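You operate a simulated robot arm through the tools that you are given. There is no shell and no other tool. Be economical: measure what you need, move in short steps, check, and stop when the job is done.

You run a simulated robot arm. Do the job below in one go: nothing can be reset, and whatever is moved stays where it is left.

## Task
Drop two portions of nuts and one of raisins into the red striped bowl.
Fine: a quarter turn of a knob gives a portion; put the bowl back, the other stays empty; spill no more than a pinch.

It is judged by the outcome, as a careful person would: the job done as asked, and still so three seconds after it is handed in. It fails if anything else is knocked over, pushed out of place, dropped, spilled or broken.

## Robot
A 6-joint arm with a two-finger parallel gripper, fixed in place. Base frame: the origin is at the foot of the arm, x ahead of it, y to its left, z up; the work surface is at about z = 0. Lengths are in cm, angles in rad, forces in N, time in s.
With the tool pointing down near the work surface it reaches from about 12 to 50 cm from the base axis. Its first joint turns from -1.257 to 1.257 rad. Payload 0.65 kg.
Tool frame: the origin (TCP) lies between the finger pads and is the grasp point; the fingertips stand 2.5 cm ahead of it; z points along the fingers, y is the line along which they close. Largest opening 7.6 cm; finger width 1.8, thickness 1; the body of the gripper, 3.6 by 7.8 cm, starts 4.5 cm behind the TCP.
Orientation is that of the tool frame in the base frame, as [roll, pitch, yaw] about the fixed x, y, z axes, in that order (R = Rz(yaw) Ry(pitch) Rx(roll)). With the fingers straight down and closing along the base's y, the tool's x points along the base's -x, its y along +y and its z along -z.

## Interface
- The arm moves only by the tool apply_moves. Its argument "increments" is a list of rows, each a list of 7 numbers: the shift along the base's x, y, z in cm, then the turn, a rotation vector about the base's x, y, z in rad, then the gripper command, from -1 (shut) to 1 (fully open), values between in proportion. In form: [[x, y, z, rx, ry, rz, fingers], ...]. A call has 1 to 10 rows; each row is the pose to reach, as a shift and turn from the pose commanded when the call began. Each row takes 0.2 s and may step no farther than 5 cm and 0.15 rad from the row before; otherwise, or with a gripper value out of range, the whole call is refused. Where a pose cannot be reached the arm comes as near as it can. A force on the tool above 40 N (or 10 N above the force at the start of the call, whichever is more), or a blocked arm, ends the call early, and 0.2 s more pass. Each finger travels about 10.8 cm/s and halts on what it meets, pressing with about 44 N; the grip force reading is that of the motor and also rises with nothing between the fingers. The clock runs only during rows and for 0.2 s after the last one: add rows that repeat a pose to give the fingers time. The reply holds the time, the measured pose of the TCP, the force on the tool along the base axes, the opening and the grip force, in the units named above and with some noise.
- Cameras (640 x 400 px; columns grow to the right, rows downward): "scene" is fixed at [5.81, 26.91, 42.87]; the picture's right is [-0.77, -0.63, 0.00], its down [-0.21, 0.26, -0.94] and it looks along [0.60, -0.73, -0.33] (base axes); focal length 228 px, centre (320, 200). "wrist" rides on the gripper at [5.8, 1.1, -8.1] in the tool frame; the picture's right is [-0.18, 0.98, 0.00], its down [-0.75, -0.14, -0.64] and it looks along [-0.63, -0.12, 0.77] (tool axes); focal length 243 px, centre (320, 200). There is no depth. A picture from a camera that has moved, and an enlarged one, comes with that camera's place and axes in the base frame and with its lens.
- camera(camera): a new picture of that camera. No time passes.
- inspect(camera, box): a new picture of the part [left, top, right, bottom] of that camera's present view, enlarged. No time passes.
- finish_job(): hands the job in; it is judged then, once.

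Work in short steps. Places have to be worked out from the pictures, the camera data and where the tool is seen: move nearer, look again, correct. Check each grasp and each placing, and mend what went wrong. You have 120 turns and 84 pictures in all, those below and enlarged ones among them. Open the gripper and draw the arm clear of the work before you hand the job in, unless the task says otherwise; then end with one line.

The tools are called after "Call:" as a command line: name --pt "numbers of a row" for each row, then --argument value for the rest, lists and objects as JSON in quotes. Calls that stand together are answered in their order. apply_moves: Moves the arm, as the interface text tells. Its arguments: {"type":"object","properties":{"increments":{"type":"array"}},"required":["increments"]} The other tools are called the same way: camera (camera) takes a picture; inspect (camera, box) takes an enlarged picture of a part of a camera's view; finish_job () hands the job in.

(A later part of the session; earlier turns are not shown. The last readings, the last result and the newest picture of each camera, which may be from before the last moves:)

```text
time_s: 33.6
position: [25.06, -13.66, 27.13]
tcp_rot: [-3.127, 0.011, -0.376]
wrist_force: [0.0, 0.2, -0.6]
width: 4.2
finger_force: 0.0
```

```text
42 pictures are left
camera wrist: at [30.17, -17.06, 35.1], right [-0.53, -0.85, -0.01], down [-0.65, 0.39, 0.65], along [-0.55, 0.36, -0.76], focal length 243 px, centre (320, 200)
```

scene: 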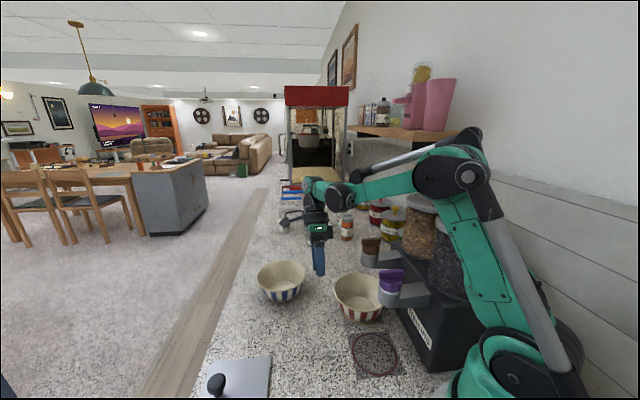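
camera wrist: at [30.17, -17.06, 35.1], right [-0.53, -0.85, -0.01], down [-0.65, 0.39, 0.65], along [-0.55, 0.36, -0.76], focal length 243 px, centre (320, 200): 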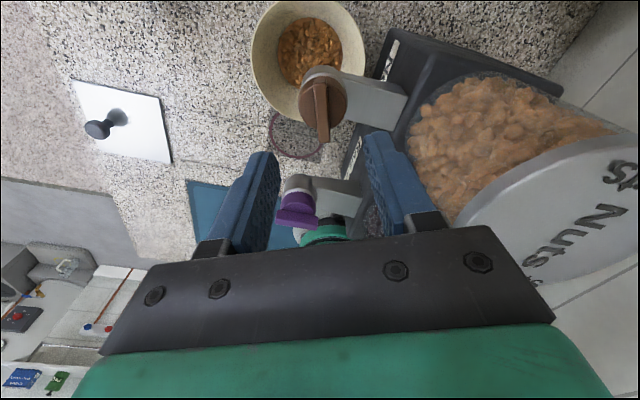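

The knob stays where it was left. Now rotating the hand by +180° up here, in three calls.

Call:
apply_moves --pt "0 0 0 0 0 0.15 0.1" --pt "0 0 0 0 0 0.3 0.1" --pt "0 0 0 0 0 0.45 0.1" --pt "0 0 0 0 0 0.6 0.1" --pt "0 0 0 0 0 0.75 0.1" --pt "0 0 0 0 0 0.9 0.1" --pt "0 0 0 0 0 1.05 0.1" --pt "0 0 0 0 0 1.2 0.1" --pt "0 0 0 0 0 1.35 0.1" --pt "0 0 0 0 0 1.5 0.1"

Call:
apply_moves --pt "0 0 0 0 0 0.15 0.1" --pt "0 0 0 0 0 0.3 0.1" --pt "0 0 0 0 0 0.45 0.1" --pt "0 0 0 0 0 0.6 0.1" --pt "0 0 0 0 0 0.75 0.1" --pt "0 0 0 0 0 0.9 0.1" --pt "0 0 0 0 0 1.05 0.1" --pt "0 0 0 0 0 1.2 0.1" --pt "0 0 0 0 0 1.35 0.1" --pt "0 0 0 0 0 1.5 0.1"

Call:
apply_moves --pt "0 0 0 0 0 0.1416 0.1" --pt "0 0 -2 0 0 0.1416 0.1" --pt "0 0 -2 0 0 0.1416 0.1"

Call:
camera --camera "wrist"

Call:
inspect --camera "scene" --box '[300, 130, 500, 330]'

```text
time_s: 35.8
position: [25.1, -13.59, 27.11]
tcp_rot: [-3.126, 0.01, 1.127]
wrist_force: [0.2, -0.3, -0.1]
width: 4.15
finger_force: 0.0
```

```text
time_s: 38.0
position: [24.99, -13.55, 27.07]
tcp_rot: [-3.126, 0.011, 2.629]
wrist_force: [0.5, -0.4, -0.1]
width: 4.2
finger_force: 0.1
```

```text
time_s: 38.8
position: [25.1, -13.71, 25.02]
tcp_rot: [-3.125, 0.01, 2.768]
wrist_force: [0.2, -0.8, -0.2]
width: 4.18
finger_force: 0.0
```

```text
41 pictures are left
camera wrist: at [20.07, -10.49, 33.02], right [0.53, 0.85, -0.01], down [0.65, -0.39, 0.65], along [0.55, -0.36, -0.76], focal length 243 px, centre (320, 200)
```

wrist: 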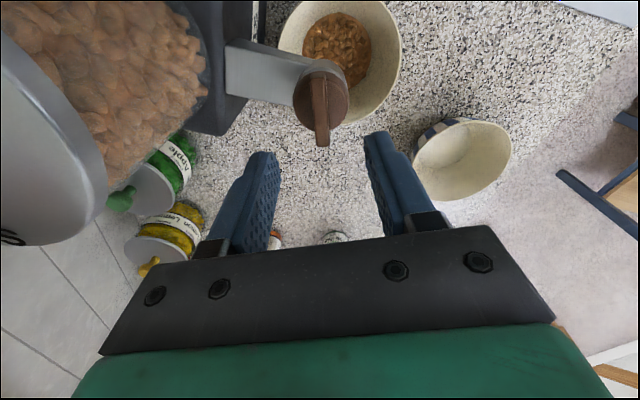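

```text
2.00 times, centred on (400, 230) of scene
camera zoom: at [5.81, 26.91, 42.87], right [-0.77, -0.63, 0.0], down [-0.21, 0.26, -0.94], along [0.6, -0.73, -0.33], focal length 456 px, centre (160, 140)
```

zoom: 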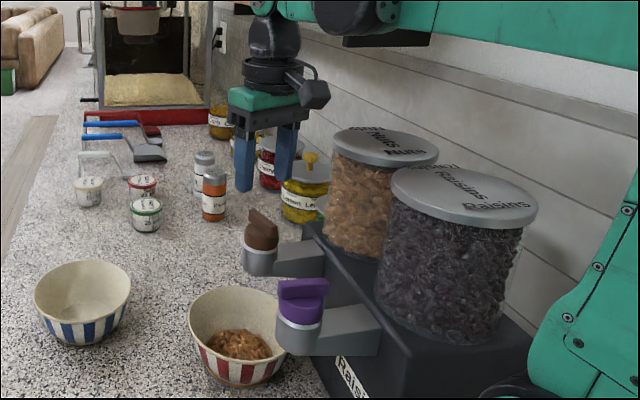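

The hand is flipped, clear of the jars, with the bar square between the fingers. By fitting the two grips, the axis is about (24.65,-13.5); I'm shifting there, descending and closing.

Call:
apply_moves --pt "-0.4 0.18 -1.5 0 0 0 0.1" --pt "-0.4 0.18 -3 0 0 0 0.1" --pt "-0.4 0.18 -4.2 0 0 0 0.0" --pt "-0.4 0.18 -4.9 0 0 0 0.0" --pt "-0.4 0.18 -4.9 0 0 0 -0.4" --pt "-0.4 0.18 -4.9 0 0 0 -0.7" --pt "-0.4 0.18 -4.9 0 0 0 -1" --pt "-0.4 0.18 -4.9 0 0 0 -1"

Call:
camera --camera "wrist"

```text
time_s: 40.6
position: [24.72, -13.51, 20.26]
tcp_rot: [-3.128, 0.01, 2.766]
wrist_force: [3.0, 4.3, -6.6]
width: 0.9
finger_force: 30.3
```

```text
39 pictures are left
camera wrist: at [19.7, -10.29, 28.16], right [0.53, 0.85, -0.01], down [0.65, -0.4, 0.65], along [0.55, -0.35, -0.76], focal length 243 px, centre (320, 200)
```

wrist: 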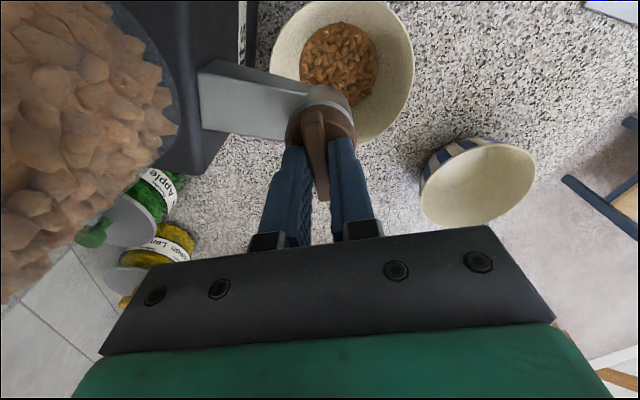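

Gripped with low side forces. I'm turning clockwise a little further (knob from 1.16 toward 1.35 rad) and checking.

Call:
apply_moves --pt "0 0 0 0 0 -0.06 -1" --pt "0 0 0 0 0 -0.12 -1" --pt "0 0 0 0 0 -0.18 -1" --pt "0 0 0 0 0 -0.18 -1"

Call:
inspect --camera "wrist" --box '[220, 0, 440, 140]'

```text
time_s: 41.6
position: [24.7, -13.5, 20.19]
tcp_rot: [-3.129, 0.011, 2.586]
wrist_force: [5.9, 17.3, 14.9]
width: 0.92
finger_force: 30.2
```

```text
2.86 times, centred on (330, 70) of wrist
camera zoom: at [20.37, -9.44, 28.16], right [0.67, 0.74, -0.01], down [0.56, -0.51, 0.65], along [0.48, -0.45, -0.76], focal length 693 px, centre (291, 571)
```

zoom: 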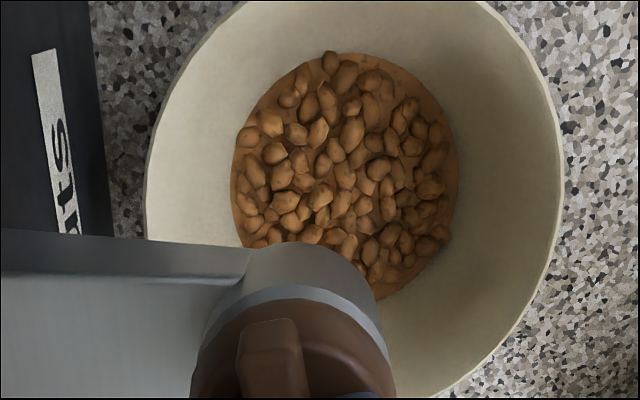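

Still one portion (pile about 0.54 of the rim width). Continuing to the full quarter.

Call:
apply_moves --pt "0 0 0 0 0 -0.06 -1" --pt "0 0 0 0 0 -0.12 -1" --pt "0 0 0 0 0 -0.18 -1" --pt "0 0 0 0 0 -0.23 -1" --pt "0 0 0 0 0 -0.23 -1"

Call:
inspect --camera "wrist" --box '[220, 0, 440, 140]'

```text
time_s: 42.8
position: [24.77, -13.5, 20.22]
tcp_rot: [-3.128, 0.009, 2.357]
wrist_force: [10.1, 11.3, 3.4]
width: 0.93
finger_force: 30.6
```

```text
2.86 times, centred on (330, 70) of wrist
camera zoom: at [21.44, -8.55, 28.15], right [0.83, 0.56, -0.01], down [0.43, -0.62, 0.65], along [0.36, -0.54, -0.76], focal length 693 px, centre (291, 571)
```

zoom: 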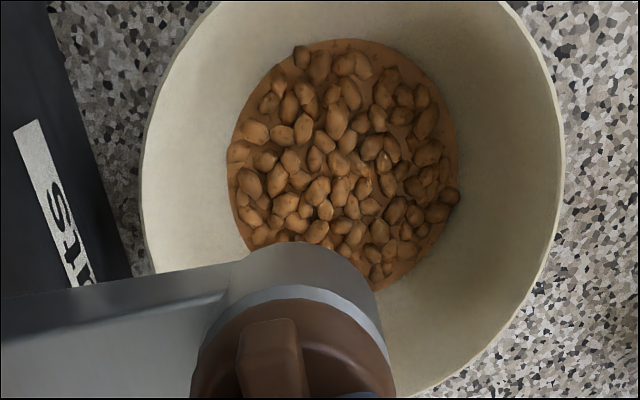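

The quarter is complete with still just one portion visible. I'll test whether the knob turns on past 90° (a second quarter forward) or meets a stop.

Call:
apply_moves --pt "0 0 0 0 0 -0.1 -1" --pt "0 0 0 0 0 -0.2 -1" --pt "0 0 0 0 0 -0.25 -1"

Call:
camera --camera "wrist"

```text
time_s: 43.6
position: [24.73, -13.52, 20.22]
tcp_rot: [-3.126, 0.012, 2.105]
wrist_force: [9.1, 15.5, 18.8]
width: 0.91
finger_force: 31.0
```

```text
36 pictures are left
camera wrist: at [22.8, -7.89, 28.15], right [0.94, 0.34, -0.01], down [0.27, -0.71, 0.65], along [0.21, -0.62, -0.76], focal length 243 px, centre (320, 200)
```

wrist: 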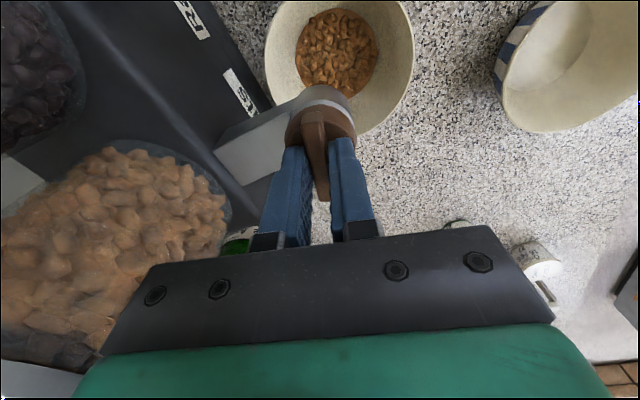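

It turns freely past 90°, so it's a ratchet-like continuous knob. I'm continuing toward the second quarter and watching the bowl.

Call:
apply_moves --pt "0 0 -0.05 0 0 -0.14 -1" --pt "0 0 -0.05 0 0 -0.28 -1" --pt "0 0 -0.05 0 0 -0.42 -1" --pt "0 0 -0.05 0 0 -0.56 -1" --pt "0 0 -0.05 0 0 -0.7 -1" --pt "0 0 -0.05 0 0 -0.7 -1"

Call:
camera --camera "wrist"

```text
time_s: 45.0
position: [24.77, -13.54, 20.11]
tcp_rot: [-3.128, 0.011, 1.405]
wrist_force: [17.8, 7.1, 24.4]
width: 0.91
finger_force: 30.7
```

```text
35 pictures are left
camera wrist: at [26.94, -7.99, 28.1], right [0.94, -0.34, -0.01], down [-0.25, -0.71, 0.65], along [-0.23, -0.61, -0.76], focal length 243 px, centre (320, 200)
```

wrist: 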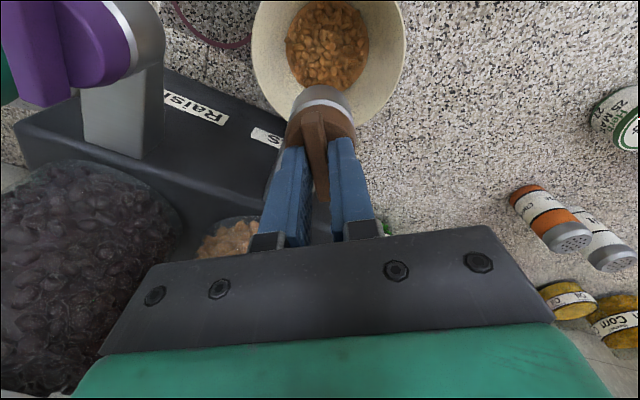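

Total 2.52 rad, no new drop. Continuing in smaller steps.

Call:
apply_moves --pt "0 0 -0.03 0 0 -0.1 -1" --pt "0 0 -0.05 0 0 -0.2 -1" --pt "0 0 -0.05 0 0 -0.3 -1" --pt "0 0 -0.05 0 0 -0.3 -1"

Call:
inspect --camera "wrist" --box '[200, 0, 440, 150]'

```text
time_s: 46.0
position: [24.78, -13.45, 20.08]
tcp_rot: [-3.128, 0.009, 1.105]
wrist_force: [24.3, 7.0, 23.4]
width: 0.9
finger_force: 30.7
```

```text
2.67 times, centred on (320, 75) of wrist
camera zoom: at [28.49, -8.9, 28.07], right [0.8, -0.61, -0.01], down [-0.45, -0.61, 0.65], along [-0.4, -0.51, -0.76], focal length 647 px, centre (320, 533)
```

zoom: 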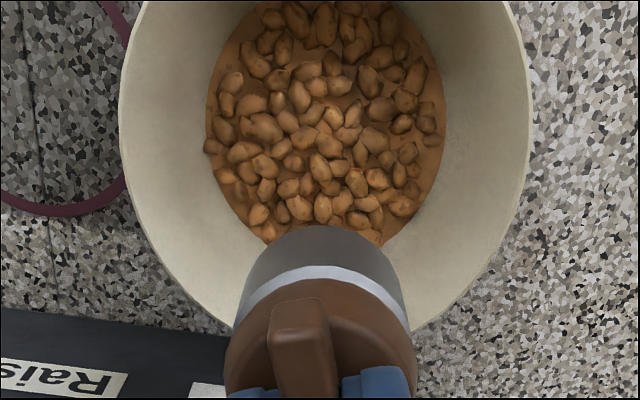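

The pile has grown (0.54 → 0.58 of the rim width): the second portion dropped. I'll finish the quarter to its even position and confirm.

Call:
apply_moves --pt "0.03 0.02 0 0 0 -0.11 -1" --pt "0.06 0.03 0 0 0 -0.22 -1" --pt "0.08 0.04 0 0 0 -0.32 -1" --pt "0.08 0.04 0 0 0 -0.32 -1"

Call:
inspect --camera "wrist" --box '[200, 0, 440, 150]'

```text
time_s: 47.0
position: [24.65, -13.56, 20.07]
tcp_rot: [-3.126, 0.014, 0.784]
wrist_force: [-7.3, -8.3, 25.9]
width: 0.89
finger_force: 30.5
```

```text
2.67 times, centred on (320, 75) of wrist
camera zoom: at [29.82, -10.32, 28.04], right [0.56, -0.83, -0.01], down [-0.62, -0.43, 0.66], along [-0.55, -0.36, -0.76], focal length 647 px, centre (320, 533)
```

zoom: 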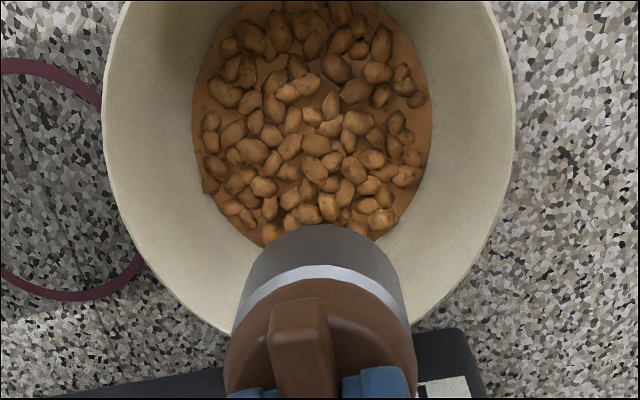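

Two portions are confirmed and stable. I'm releasing the knob and rising.

Call:
apply_moves --pt "0 0 0 0 0 0 -0.6" --pt "0 0 0 0 0 0 -0.2" --pt "0 0 0 0 0 0 0.1" --pt "0 0 1.5 0 0 0 0.1" --pt "0 0 3 0 0 0 0.1" --pt "0 0 5 0 0 0 0.1" --pt "0 0 7 0 0 0 0.1" --pt "2.5 2.5 7 0 0 0 0.1" --pt "5 5 7 0 0 0 0.1"

Call:
apply_moves --pt "0 0 0 0 0 0.15 0.1" --pt "0 0 0 0 0 0.3 0.1" --pt "0 0 0 0 0 0.45 0.1" --pt "0 0 0 0 0 0.6 0.1" --pt "0 0 0 0 0 0.75 0.1" --pt "0 0 0 0 0 0.9 0.1" --pt "0 0 0 0 0 1.05 0.1" --pt "0 0 0 0 0 1.2 0.1" --pt "0 0 0 0 0 1.35 0.1" --pt "0 0 0 0 0 1.5 0.1"

```text
time_s: 47.5
position: [24.6, -13.45, 20.11]
tcp_rot: [-3.118, 0.014, 0.785]
wrist_force: [-3.2, 1.7, 8.8]
width: 2.76
finger_force: 0.0
stopped in row 2: the force on the tool passed its limit (the readings are from after the stop); the commanded pose is now the measured one
```

```text
time_s: 49.7
position: [24.6, -13.36, 20.09]
tcp_rot: [-3.119, 0.014, 2.288]
wrist_force: [1.6, 1.0, -1.0]
width: 4.26
finger_force: 1.0
```

The release stopped early on a force spike and the yaw ran down at knob height. I should not have batched those. Checking the state.

Call:
camera --camera "wrist"

Call:
inspect --camera "scene" --box '[300, 160, 460, 330]'

```text
32 pictures are left
camera wrist: at [21.75, -8.23, 28.04], right [0.86, 0.51, -0.02], down [0.39, -0.64, 0.66], along [0.32, -0.57, -0.75], focal length 243 px, centre (320, 200)
```

wrist: 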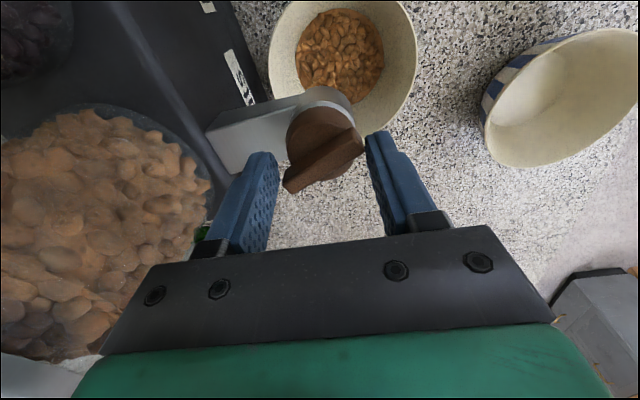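

```text
2.35 times, centred on (380, 245) of scene
camera zoom: at [5.81, 26.91, 42.87], right [-0.77, -0.63, 0.0], down [-0.21, 0.26, -0.94], along [0.6, -0.73, -0.33], focal length 536 px, centre (179, 94)
```

zoom: 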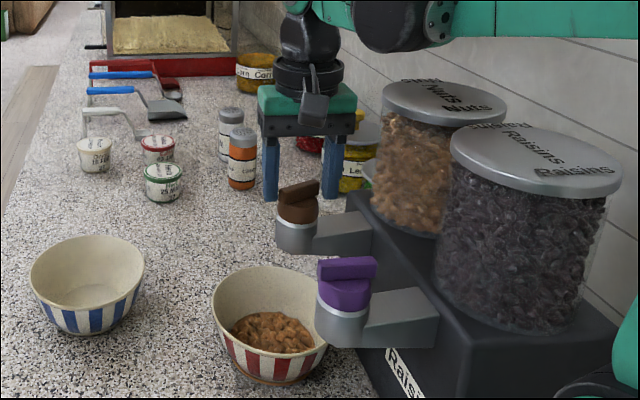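

The bar was nudged back about 24°, and the pile is unchanged (0.584, still two portions), so I'll leave the knob alone. Rising straight up now.

Call:
apply_moves --pt "0 0 1 0 0 0 0.1" --pt "0 0 2 0 0 0 0.1" --pt "0 0 4 0 0 0 0.1" --pt "0 0 6 0 0 0 0.1" --pt "2.5 2.5 7 0 0 0 0.1" --pt "5 5 7 0 0 0 0.1" --pt "5 5 7 0 0 0 0.1"

```text
time_s: 51.3
position: [29.75, -8.46, 27.15]
tcp_rot: [-3.117, 0.014, 2.285]
wrist_force: [-0.8, 0.1, 0.4]
width: 4.18
finger_force: 0.0
```

Now trimming the yaw and moving outward.

Call:
apply_moves --pt "1.5 1.5 -2 0 0 0.071 0.1" --pt "3.1 2.9 -4 0 0 0.071 -0.1" --pt "3.1 2.9 -4 0 0 0.071 -0.1"

```text
time_s: 52.1
position: [32.84, -5.44, 22.99]
tcp_rot: [-3.118, 0.014, 2.355]
wrist_force: [0.6, -1.0, -0.4]
width: 3.43
finger_force: 0.1
```

Now tilting back to the bowl grasp angle and lowering to the hover point used before.

Call:
apply_moves --pt "0 0 -2 -0.07 0.075 0 -0.2" --pt "0 0 -4 -0.14 0.15 0 -0.2" --pt "0 0 -6 -0.21 0.225 0 -0.2" --pt "0 0 -8 -0.281 0.301 0 -0.2" --pt "0 0 -9 -0.281 0.301 0 -0.2" --pt "0 0 -9 -0.281 0.301 0 -0.2"

Call:
camera --camera "wrist"

```text
time_s: 53.5
position: [32.62, -5.62, 14.14]
tcp_rot: [-2.707, -0.002, 2.36]
wrist_force: [0.1, -0.1, 0.1]
width: 3.04
finger_force: 0.1
```

```text
30 pictures are left
camera wrist: at [31.68, 1.58, 20.96], right [0.76, 0.5, -0.41], down [0.64, -0.43, 0.64], along [0.14, -0.75, -0.65], focal length 243 px, centre (320, 200)
```

wrist: 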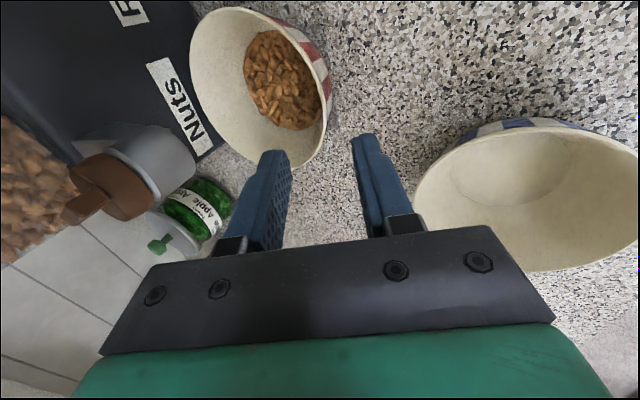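

Same view as at retreat, with the bowl unmoved. I'm descending along the finger axis to straddle the rim at the same place.

Call:
apply_moves --pt "-0.6 -0.6 -1.9 0 0 0 -0.2" --pt "-1.2 -1.2 -3.8 0 0 0 -0.2" --pt "-1.8 -1.75 -5.7 0 0 0 -0.25" --pt "-2.3 -2.25 -7.4 0 0 0 -0.3" --pt "-2.8 -2.7 -9.0 0 0 0 -0.3" --pt "-2.8 -2.7 -9.0 0 0 0 -0.3"

Call:
camera --camera "wrist"

```text
time_s: 54.9
position: [29.96, -8.24, 4.93]
tcp_rot: [-2.708, -0.002, 2.361]
wrist_force: [-0.6, -0.2, -0.1]
width: 2.66
finger_force: 0.0
```

```text
29 pictures are left
camera wrist: at [28.91, -1.1, 11.85], right [0.76, 0.5, -0.41], down [0.63, -0.43, 0.64], along [0.14, -0.75, -0.65], focal length 243 px, centre (320, 200)
```

wrist: 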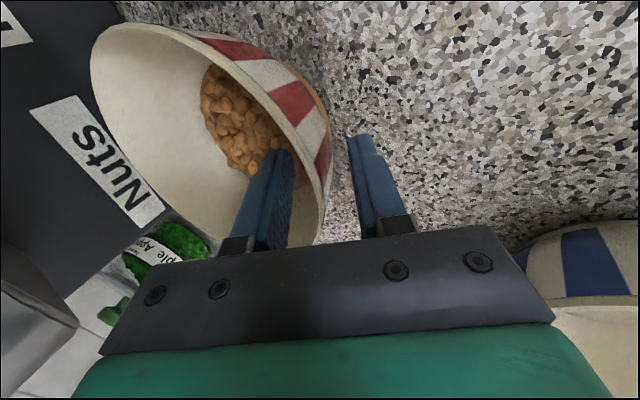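

The rim is between the fingers and the inner tip is above the nuts. Closing.

Call:
apply_moves --pt "0.05 0.05 0 0 0 0 -0.5" --pt "0.05 0.05 0 0 0 0 -0.7" --pt "0.05 0.05 0 0 0 0 -0.85" --pt "0.05 0.05 0 0 0 0 -1" --pt "0.05 0.05 0 0 0 0 -1"

```text
time_s: 56.1
position: [29.95, -8.11, 5.07]
tcp_rot: [-2.706, -0.001, 2.36]
wrist_force: [0.7, 0.5, 2.5]
width: 0.21
finger_force: 26.7
```

Gripped. I'm lifting gently and checking it is stable before carrying.

Call:
apply_moves --pt "0 0 0.4 0 0 0 -1" --pt "0 0 0.9 0 0 0 -1" --pt "0 0 1.6 0 0 0 -1" --pt "0 0 2.3 0 0 0 -1" --pt "0 0 2.5 0 0 0 -1" --pt "0 0 2.5 0 0 0 -1"

Call:
inspect --camera "scene" --box '[260, 200, 440, 380]'

```text
time_s: 57.5
position: [29.92, -8.14, 7.58]
tcp_rot: [-2.707, -0.002, 2.36]
wrist_force: [-1.0, 0.2, -0.7]
width: 0.25
finger_force: 26.2
```

```text
2.22 times, centred on (350, 290) of scene
camera zoom: at [5.81, 26.91, 42.87], right [-0.77, -0.63, 0.0], down [-0.21, 0.26, -0.94], along [0.6, -0.73, -0.33], focal length 506 px, centre (253, 0)
```

zoom: 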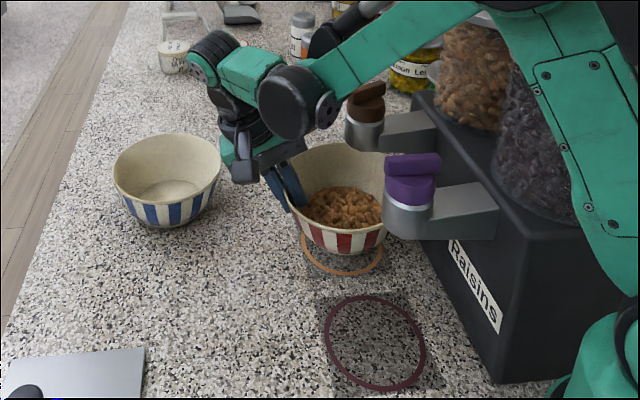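

Stable with nuts secure and everything clear. I'm carrying it slowly parallel to the dispenser toward the purple ring.

Call:
apply_moves --pt "-0.4 1.3 0 0 0 0 -1" --pt "-1.2 2.4 0 0 0 0 -1" --pt "-2.2 3.4 0 0 0 0 -1" --pt "-3.2 4.4 0 0 0 0 -1" --pt "-4.2 5.3 0 0 0 0 -1" --pt "-5.2 6.2 0 0 0 0 -1" --pt "-6.2 6.9 0 0 0 0 -1" --pt "-7.1 7.3 0 0 0 0 -1" --pt "-7.85 7.5 0 0 0 0 -1" --pt "-7.85 7.5 0 0 0 0 -1"

Call:
inspect --camera "scene" --box '[260, 200, 440, 380]'

Call:
camera --camera "wrist"

```text
time_s: 59.7
position: [22.12, -0.76, 7.59]
tcp_rot: [-2.708, -0.001, 2.359]
wrist_force: [0.3, -0.1, -1.6]
width: 0.23
finger_force: 26.3
```

```text
2.22 times, centred on (350, 290) of scene
camera zoom: at [5.81, 26.91, 42.87], right [-0.77, -0.63, 0.0], down [-0.21, 0.26, -0.94], along [0.6, -0.73, -0.33], focal length 506 px, centre (253, 0)
```

zoom: 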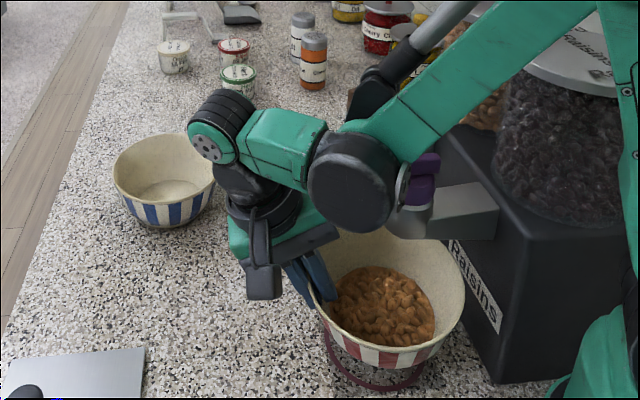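

```text
26 pictures are left
camera wrist: at [21.14, 6.43, 14.41], right [0.76, 0.5, -0.41], down [0.64, -0.43, 0.64], along [0.14, -0.75, -0.65], focal length 243 px, centre (320, 200)
```

wrist: 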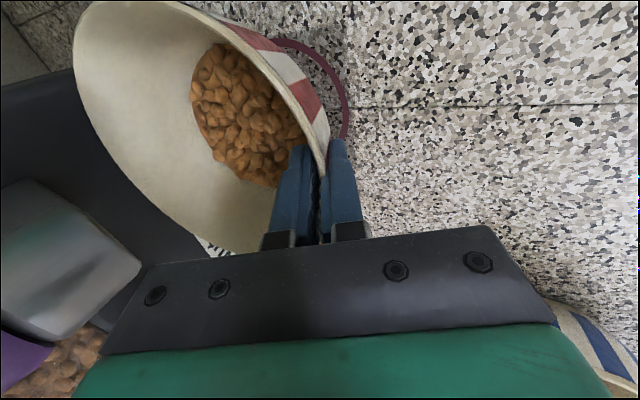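

The bowl is over the purple ring, the same alignment as before. Lowering to the table.

Call:
apply_moves --pt "0 0 -0.8 0 0 0 -1" --pt "0 0 -1.6 0 0 0 -1" --pt "0 0 -2.2 0 0 0 -1" --pt "0 0 -2.6 0 0 0 -1" --pt "0 0 -2.6 0 0 0 -1"

```text
time_s: 60.9
position: [22.21, -0.67, 4.86]
tcp_rot: [-2.707, -0.003, 2.359]
wrist_force: [5.6, 0.7, 21.8]
width: 0.23
finger_force: 26.3
```

Touching down. Opening gently.

Call:
apply_moves --pt "0 0 0.1 0 0 0 -0.8" --pt "0 0 0.1 0 0 0 -0.5" --pt "0 0 0.1 0 0 0 -0.3" --pt "0 0 0.1 0 0 0 -0.3"

```text
time_s: 61.9
position: [22.1, -0.63, 5.03]
tcp_rot: [-2.706, -0.002, 2.359]
wrist_force: [1.0, 0.8, -0.3]
width: 2.68
finger_force: 0.0
```

Released at width 2.68. Backing out along the finger axis.

Call:
apply_moves --pt "0.3 0.3 0.9 0 0 0 -0.3" --pt "0.6 0.6 1.8 0 0 0 -0.3" --pt "1.2 1.2 3.6 0 0 0 -0.3" --pt "1.8 1.8 5.4 0 0 0 -0.3" --pt "2.4 2.4 7.2 0 0 0 -0.3" --pt "3 3 9 0 0 0 -0.3" --pt "3 3 9 0 0 0 -0.3"

Call:
camera --camera "wrist"

```text
time_s: 63.5
position: [25.14, 2.39, 14.15]
tcp_rot: [-2.707, -0.004, 2.361]
wrist_force: [-0.8, -0.1, -1.0]
width: 2.7
finger_force: 0.0
```

```text
25 pictures are left
camera wrist: at [24.14, 9.4, 20.92], right [0.76, 0.5, -0.41], down [0.64, -0.43, 0.64], along [0.14, -0.75, -0.65], focal length 243 px, centre (320, 200)
```

wrist: 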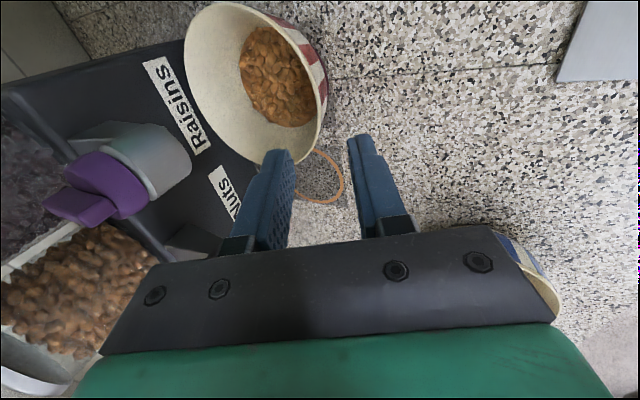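

The purple knob axis is estimated at (16.8,-5.3). I'm rising and untilting.

Call:
apply_moves --pt "0 0 2.5 0.077 -0.077 0 -0.1" --pt "0 0 5 0.154 -0.154 0 0.1" --pt "0 0 7.5 0.23 -0.23 0 0.1" --pt "0 0 10 0.307 -0.307 0 0.1" --pt "-1 -1 12 0.307 -0.307 0 0.1" --pt "-2 -2 13 0.307 -0.307 0 0.1" --pt "-2 -2 13 0.307 -0.307 0 0.1"

```text
time_s: 65.1
position: [23.21, 0.46, 27.23]
tcp_rot: [-3.141, -0.001, 2.361]
wrist_force: [0.0, -0.7, 0.7]
width: 4.17
finger_force: 0.1
```

Vertical now. I'm yawing -1.5 rad up here.

Call:
apply_moves --pt "0 0 0 0 0 -0.15 0.1" --pt "0 0 0 0 0 -0.3 0.1" --pt "0 0 0 0 0 -0.45 0.1" --pt "0 0 0 0 0 -0.6 0.1" --pt "0 0 0 0 0 -0.75 0.1" --pt "0 0 0 0 0 -0.9 0.1" --pt "0 0 0 0 0 -1.05 0.1" --pt "0 0 0 0 0 -1.2 0.1" --pt "0 0 0 0 0 -1.35 0.1" --pt "0 0 0 0 0 -1.5 0.1"

```text
time_s: 67.3
position: [23.01, 0.4, 27.07]
tcp_rot: [3.141, 0.001, 0.856]
wrist_force: [0.3, -0.1, -0.3]
width: 4.17
finger_force: 0.1
```

Moving above the purple knob with the yaw trimmed, then looking.

Call:
apply_moves --pt "-1.5 -1.4 0 0 0 -0.07 0.1" --pt "-3 -2.8 0 0 0 -0.07 0.1" --pt "-4.6 -4.2 0 0 0 -0.07 0.1" --pt "-6.2 -5.6 -0.5 0 0 -0.07 0.1" --pt "-6.2 -5.6 -1 0 0 -0.07 0.1" --pt "-6.2 -5.6 -1 0 0 -0.07 0.1"

Call:
camera --camera "wrist"

Call:
camera --camera "scene"

```text
time_s: 68.7
position: [16.88, -5.29, 26.17]
tcp_rot: [-3.141, -0.001, 0.789]
wrist_force: [0.2, 0.5, -0.8]
width: 4.17
finger_force: 0.0
```

```text
24 pictures are left
camera wrist: at [21.83, -2.01, 34.13], right [0.57, -0.82, 0.0], down [-0.63, -0.44, 0.64], along [-0.53, -0.37, -0.77], focal length 243 px, centre (320, 200)
```

wrist: 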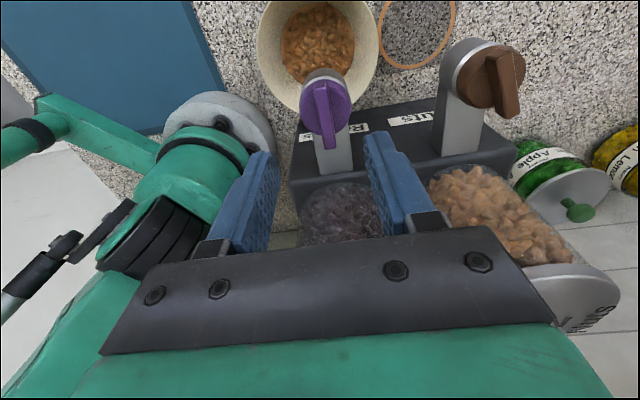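

```text
23 pictures are left
```

scene: 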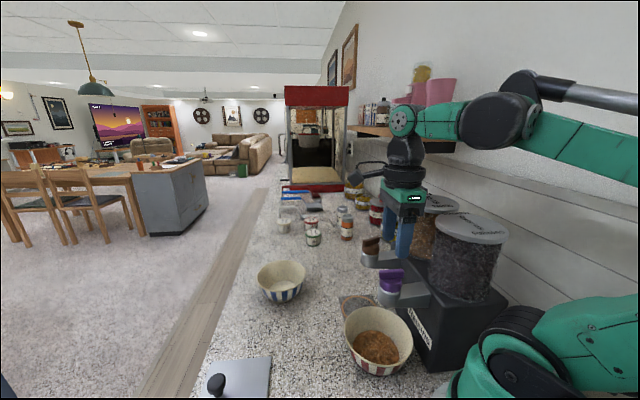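

The purple bar shows about 0.4 cm beyond the finger centre; with the nuts calibration the axis is about (16.7,-5.7). I'm descending around it.

Call:
apply_moves --pt "-0.2 -0.4 -1.5 0 0 0 0.1" --pt "-0.2 -0.4 -3 0 0 0 0.1" --pt "-0.2 -0.4 -4.5 0 0 0 0.1" --pt "-0.2 -0.4 -5.5 0 0 0 0.0" --pt "-0.2 -0.4 -6.1 0 0 0 0.0" --pt "-0.2 -0.4 -6.1 0 0 0 0.0"

Call:
camera --camera "wrist"

```text
time_s: 70.1
position: [16.74, -5.8, 19.99]
tcp_rot: [-3.141, 0.001, 0.79]
wrist_force: [0.1, 0.9, -0.1]
width: 3.8
finger_force: 0.1
```

```text
22 pictures are left
camera wrist: at [21.68, -2.48, 28.04], right [0.57, -0.82, 0.0], down [-0.63, -0.44, 0.64], along [-0.53, -0.37, -0.77], focal length 243 px, centre (320, 200)
```

wrist: 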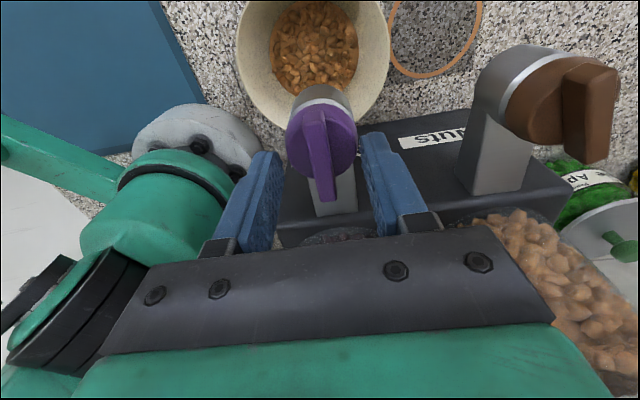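

Straddled, with the bar slightly right of the finger centre. I'm nudging 0.25 cm and closing.

Call:
apply_moves --pt "0.14 -0.2 0 0 0 0 0.0" --pt "0.14 -0.2 0 0 0 0 -0.3" --pt "0.14 -0.2 0 0 0 0 -0.6" --pt "0.14 -0.2 0 0 0 0 -1" --pt "0.14 -0.2 0 0 0 0 -1"

```text
time_s: 71.3
position: [16.79, -5.95, 20.01]
tcp_rot: [-3.137, 0.001, 0.791]
wrist_force: [-18.2, 24.1, -7.4]
width: 3.25
finger_force: 45.3
```

The fingers stopped at 3.25 cm, so they're catching on something, possibly the disc. Looking.

Call:
camera --camera "wrist"

Call:
inspect --camera "scene" --box '[350, 190, 480, 330]'

```text
21 pictures are left
camera wrist: at [21.79, -2.6, 28.01], right [0.57, -0.82, 0.0], down [-0.63, -0.44, 0.64], along [-0.53, -0.36, -0.77], focal length 243 px, centre (320, 200)
```

wrist: 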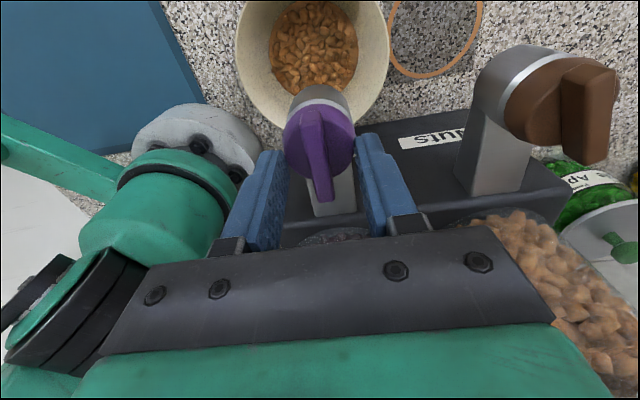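

```text
2.86 times, centred on (415, 260) of scene
camera zoom: at [5.8, 26.91, 42.87], right [-0.77, -0.63, 0.0], down [-0.21, 0.26, -0.94], along [0.6, -0.73, -0.33], focal length 651 px, centre (49, 29)
```

zoom: 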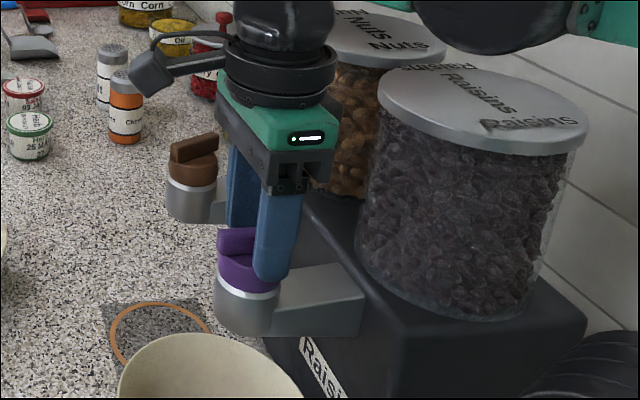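

The fingertips were pinching the disc's sides below the bar. I'm opening, raising 0.6 cm and closing on the bar itself.

Call:
apply_moves --pt "0 0 0 0 0 0 0.0" --pt "0 0 0 0 0 0 0.0" --pt "0 0 0.6 0 0 0 0.0" --pt "0 0 0.65 0 0 0 -0.2" --pt "0 0 0.65 0 0 0 -0.5" --pt "0 0 0.65 0 0 0 -0.75" --pt "0 0 0.65 0 0 0 -1" --pt "0 0 0.65 0 0 0 -1"

Call:
camera --camera "wrist"

```text
time_s: 73.1
position: [16.72, -5.82, 20.63]
tcp_rot: [-3.137, 0.0, 0.789]
wrist_force: [-18.3, 17.5, 6.4]
width: 0.88
finger_force: 31.0
```

```text
19 pictures are left
camera wrist: at [21.79, -2.59, 28.69], right [0.57, -0.82, 0.0], down [-0.63, -0.44, 0.64], along [-0.53, -0.36, -0.77], focal length 243 px, centre (320, 200)
```

wrist: 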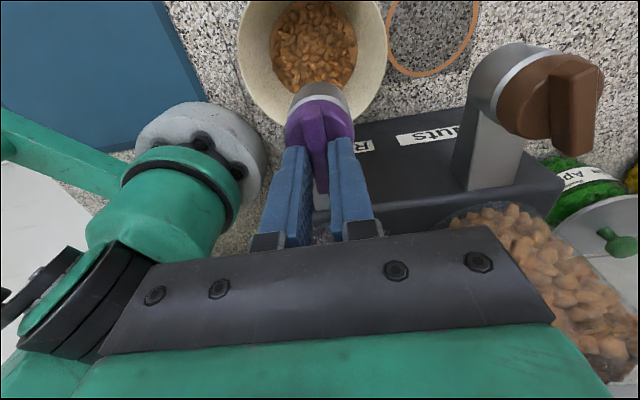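

Now gripped on the bar (0.88). I'm easing the side force and turning clockwise 0.8 rad.

Call:
apply_moves --pt "-0.13 0.15 0 0 0 0 -1" --pt "-0.13 0.15 0 0 0 -0.13 -1" --pt "-0.13 0.15 0 0 0 -0.27 -1" --pt "-0.13 0.15 0 0 0 -0.4 -1"

```text
time_s: 74.1
position: [16.82, -5.73, 20.61]
tcp_rot: [3.14, -0.002, 0.389]
wrist_force: [18.5, -6.2, -6.8]
width: 0.87
finger_force: 30.5
```

Turning well; easing slightly and continuing.

Call:
apply_moves --pt "0.1 -0.05 0 0 0 -0.13 -1" --pt "0.12 -0.08 0 0 0 -0.26 -1" --pt "0.12 -0.1 0 0 0 -0.4 -1" --pt "0.12 -0.12 0 0 0 -0.45 -1"

Call:
camera --camera "wrist"

```text
time_s: 75.3
position: [16.69, -5.77, 20.7]
tcp_rot: [-3.135, 0.006, -0.062]
wrist_force: [-2.2, 2.4, 2.8]
width: 0.87
finger_force: 30.2
stopped in row 4: the force on the tool passed its limit (the readings are from after the stop); the commanded pose is now the measured one
```

```text
18 pictures are left
camera wrist: at [22.63, -7.33, 28.66], right [-0.24, -0.97, -0.01], down [-0.74, 0.18, 0.65], along [-0.63, 0.16, -0.76], focal length 243 px, centre (320, 200)
```

wrist: 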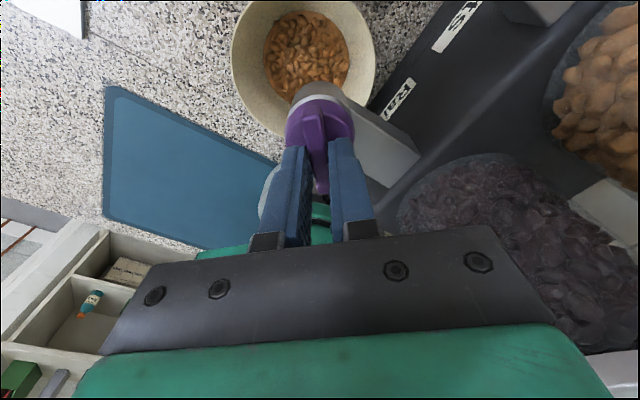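

The knob is at 0.85 rad. I'm releasing slowly to regrip flipped, and I'll verify each step.

Call:
apply_moves --pt "0 0 0 0 0 0 -0.7" --pt "0 0 0 0 0 0 -0.4" --pt "0 0 0 0 0 0 -0.1" --pt "0 0 0 0 0 0 0.1" --pt "0 0 0 0 0 0 0.1"

```text
time_s: 76.5
position: [16.72, -5.72, 20.63]
tcp_rot: [-3.135, 0.006, -0.062]
wrist_force: [0.4, -0.3, 0.2]
width: 4.19
finger_force: 0.1
```

Open and free. Rising straight up.

Call:
apply_moves --pt "0 0 1.5 0 0 0 0.1" --pt "0 0 3 0 0 0 0.1" --pt "0 0 5 0 0 0 0.1" --pt "0 0 6.5 0 0 0 0.1" --pt "2 1.5 6.5 0 0 0 0.1" --pt "4 3 6.5 0 0 0 0.1" --pt "4 3 6.5 0 0 0 0.1"

```text
time_s: 78.1
position: [20.57, -3.79, 27.07]
tcp_rot: [-3.133, 0.005, -0.058]
wrist_force: [-0.6, 0.5, -0.7]
width: 4.18
finger_force: 0.0
out of reach, approached as far as the arm can: row 6, 7
```

Clear above everything. I'm rotating +180° in place; at this height each step is safe on its own.

Call:
apply_moves --pt "0 0 0 0 0 0.15 0.1" --pt "0 0 0 0 0 0.3 0.1" --pt "0 0 0 0 0 0.45 0.1" --pt "0 0 0 0 0 0.6 0.1" --pt "0 0 0 0 0 0.75 0.1" --pt "0 0 0 0 0 0.9 0.1" --pt "0 0 0 0 0 1.05 0.1" --pt "0 0 0 0 0 1.2 0.1" --pt "0 0 0 0 0 1.35 0.1" --pt "0 0 0 0 0 1.5 0.1"

Call:
apply_moves --pt "0 0 0 0 0 0.15 0.1" --pt "0 0 0 0 0 0.3 0.1" --pt "0 0 0 0 0 0.45 0.1" --pt "0 0 0 0 0 0.6 0.1" --pt "0 0 0 0 0 0.75 0.1" --pt "0 0 0 0 0 0.9 0.1" --pt "0 0 0 0 0 1.05 0.1" --pt "0 0 0 0 0 1.2 0.1" --pt "0 0 0 0 0 1.35 0.1" --pt "0 0 0 0 0 1.5 0.1"

```text
time_s: 80.3
position: [20.59, -3.77, 27.03]
tcp_rot: [-3.134, 0.005, 1.443]
wrist_force: [0.1, -0.8, 0.3]
width: 4.19
finger_force: 0.0
```

```text
time_s: 82.5
position: [20.46, -3.9, 27.18]
tcp_rot: [-3.136, 0.005, 2.942]
wrist_force: [0.0, 1.1, 0.0]
width: 4.16
finger_force: 0.0
```

Moving back above the knob with the last bit of yaw.

Call:
apply_moves --pt "-1.3 -0.6 0 0 0 0.138 0.1" --pt "-2.6 -1.3 0 0 0 0.138 0.1" --pt "-3.75 -1.95 0 0 0 0.138 0.1" --pt "-3.75 -1.95 -1 0 0 0.138 0.1" --pt "-3.75 -1.95 -1 0 0 0.138 0.1"

Call:
camera --camera "wrist"

Call:
camera --camera "scene"

```text
time_s: 83.7
position: [16.76, -5.86, 26.07]
tcp_rot: [-3.135, 0.007, 3.077]
wrist_force: [0.0, -0.4, -0.3]
width: 4.19
finger_force: 0.0
```

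```text
17 pictures are left
camera wrist: at [11.09, -4.31, 34.13], right [0.25, 0.97, -0.01], down [0.74, -0.18, 0.65], along [0.63, -0.16, -0.76], focal length 243 px, centre (320, 200)
```

wrist: 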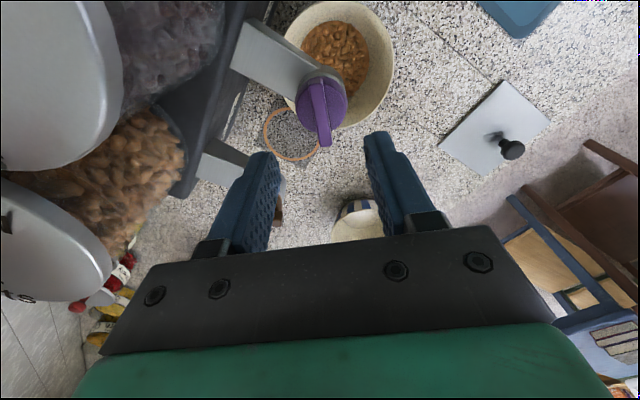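

```text
16 pictures are left
```

scene: 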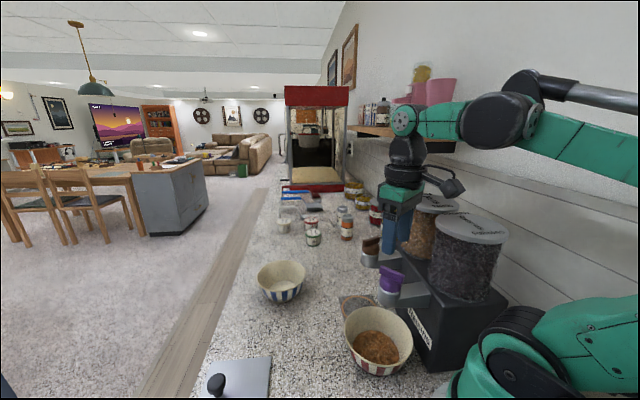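

The bar lines up with the fingers and the camera side is clear of the jars. Descending around it.

Call:
apply_moves --pt "0 0.05 -1.5 0 0 0 0.1" --pt "0 0.05 -3 0 0 0 0.1" --pt "0 0.05 -4.5 0 0 0 0.1" --pt "0 0.05 -5.4 0 0 0 0.0" --pt "0 0.05 -5.4 0 0 0 0.0"

Call:
camera --camera "wrist"

```text
time_s: 84.9
position: [16.82, -5.66, 20.6]
tcp_rot: [-3.134, 0.005, 3.077]
wrist_force: [-0.5, 0.6, -0.1]
width: 3.8
finger_force: 0.0
```

```text
15 pictures are left
camera wrist: at [11.11, -4.25, 28.73], right [0.25, 0.97, -0.01], down [0.74, -0.19, 0.65], along [0.63, -0.16, -0.76], focal length 243 px, centre (320, 200)
```

wrist: 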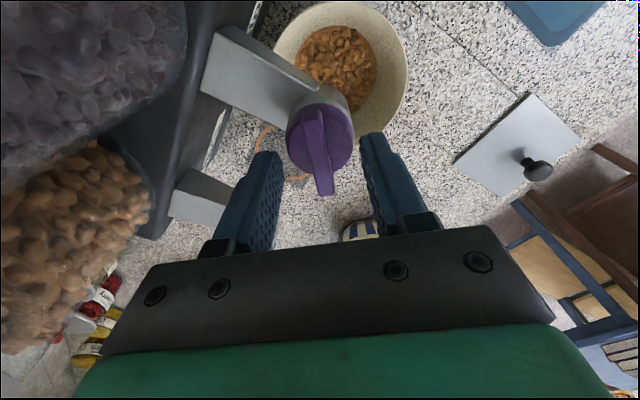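

Well centred. Closing on the bar.

Call:
apply_moves --pt "0 0 0 0 0 0 -0.3" --pt "0 0 0 0 0 0 -0.6" --pt "0 0 0 0 0 0 -1" --pt "0 0 0 0 0 0 -1"

```text
time_s: 85.9
position: [16.73, -5.67, 20.65]
tcp_rot: [-3.135, 0.004, 3.078]
wrist_force: [-1.4, -7.8, -1.6]
width: 0.9
finger_force: 30.9
```

Gripped. I'm turning clockwise 0.4 rad (to 1.25 rad total), then checking for raisins.

Call:
apply_moves --pt "0 -0.03 0 0 0 -0.1 -1" --pt "0 -0.05 0 0 0 -0.2 -1" --pt "0 -0.05 0 0 0 -0.3 -1" --pt "0 -0.05 0 0 0 -0.4 -1" --pt "0 -0.05 0 0 0 -0.4 -1"

Call:
inspect --camera "wrist" --box '[200, 0, 440, 200]'

```text
time_s: 87.1
position: [16.82, -5.68, 20.7]
tcp_rot: [-3.138, 0.003, 2.674]
wrist_force: [10.6, 20.9, 18.0]
width: 0.88
finger_force: 30.4
```

```text
2.00 times, centred on (320, 100) of wrist
camera zoom: at [12.15, -2.15, 28.74], right [0.61, 0.8, 0.0], down [0.61, -0.46, 0.65], along [0.51, -0.39, -0.76], focal length 485 px, centre (320, 400)
```

zoom: 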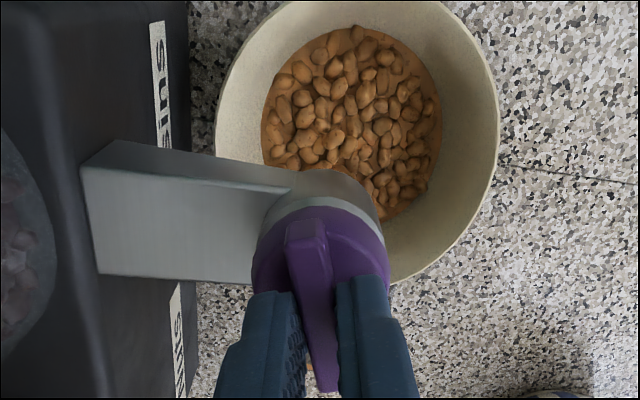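

No raisins yet. Continuing toward the full quarter in small steps.

Call:
apply_moves --pt "0.02 0.06 -0.03 0 0 -0.08 -1" --pt "0.03 0.08 -0.05 0 0 -0.16 -1" --pt "0.03 0.08 -0.05 0 0 -0.24 -1" --pt "0.03 0.08 -0.05 0 0 -0.32 -1" --pt "0.03 0.08 -0.05 0 0 -0.32 -1"

Call:
inspect --camera "wrist" --box '[200, 0, 440, 200]'

```text
time_s: 88.3
position: [16.88, -5.67, 20.59]
tcp_rot: [-3.136, 0.006, 2.355]
wrist_force: [10.0, 16.0, 27.0]
width: 0.9
finger_force: 30.6
```

```text
2.00 times, centred on (320, 100) of wrist
camera zoom: at [13.58, -0.81, 28.65], right [0.83, 0.56, 0.0], down [0.43, -0.63, 0.65], along [0.36, -0.54, -0.76], focal length 485 px, centre (320, 400)
```

zoom: 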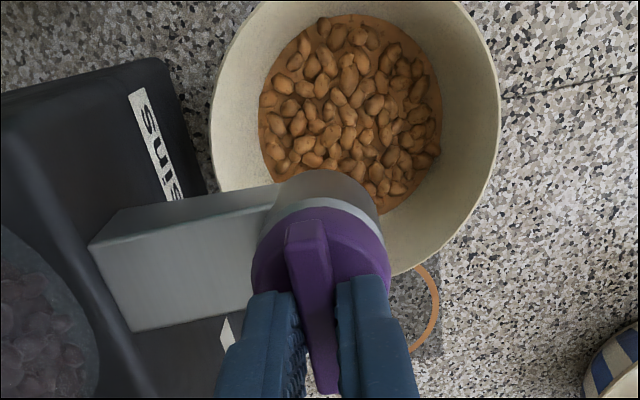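

At the nominal quarter no raisins are obvious, though the pile looks slightly larger. I'll check the bowl from the scene camera.

Call:
inspect --camera "scene" --box '[325, 260, 435, 390]'

```text
3.08 times, centred on (380, 325) of scene
camera zoom: at [5.8, 26.91, 42.87], right [-0.77, -0.63, 0.0], down [-0.21, 0.26, -0.94], along [0.6, -0.73, -0.33], focal length 701 px, centre (135, -185)
```

zoom: 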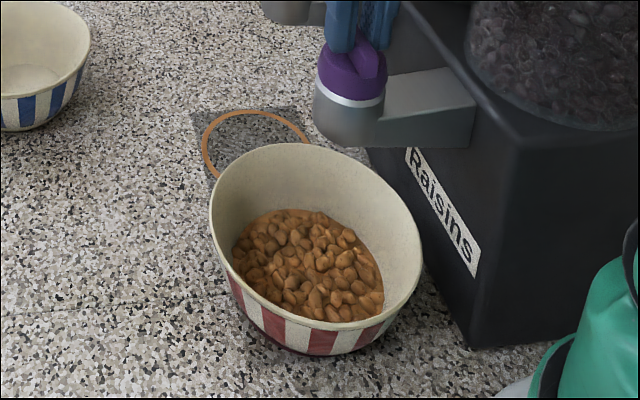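

Only nuts so far; the raisin gate must be just at or past this angle. I'm nudging another 0.12 rad; a second portion would be a whole quarter away, so this is safe.

Call:
apply_moves --pt "0.02 0.05 -0.1 0 0 -0.06 -1" --pt "0.02 0.05 -0.1 0 0 -0.12 -1" --pt "0.02 0.05 -0.1 0 0 -0.12 -1" --pt "0.02 0.05 -0.1 0 0 -0.12 -1"

Call:
inspect --camera "wrist" --box '[200, 0, 440, 200]'

```text
time_s: 89.3
position: [16.88, -5.63, 20.38]
tcp_rot: [-3.135, 0.008, 2.236]
wrist_force: [13.9, -0.6, 24.0]
width: 0.87
finger_force: 30.5
```

```text
2.00 times, centred on (320, 100) of wrist
camera zoom: at [14.2, -0.42, 28.54], right [0.89, 0.46, -0.01], down [0.35, -0.67, 0.65], along [0.3, -0.58, -0.76], focal length 485 px, centre (320, 400)
```

zoom: 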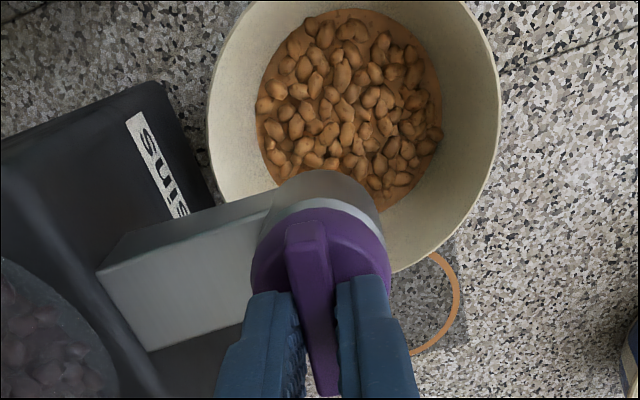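

Now at 1.69 rad: by the nuts knob's behaviour a portion should already be out, and zoomed measures suggest the pile rose. I'll look at the contents at higher zoom for raisins.

Call:
inspect --camera "wrist" --box '[315, 0, 435, 75]'

```text
5.33 times, centred on (375, 38) of wrist
camera zoom: at [14.2, -0.42, 28.54], right [0.89, 0.46, -0.01], down [0.35, -0.67, 0.65], along [0.3, -0.58, -0.76], focal length 1294 px, centre (27, 1067)
```

zoom: 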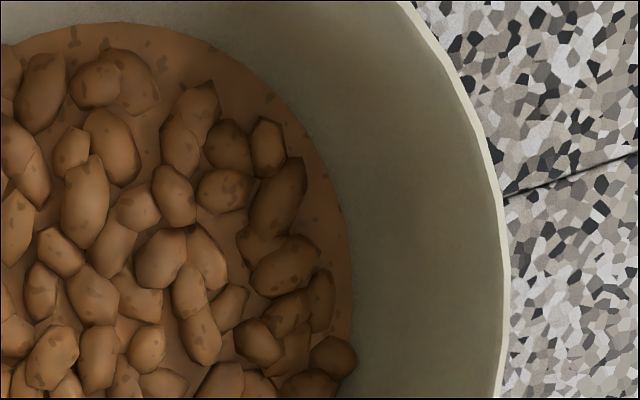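

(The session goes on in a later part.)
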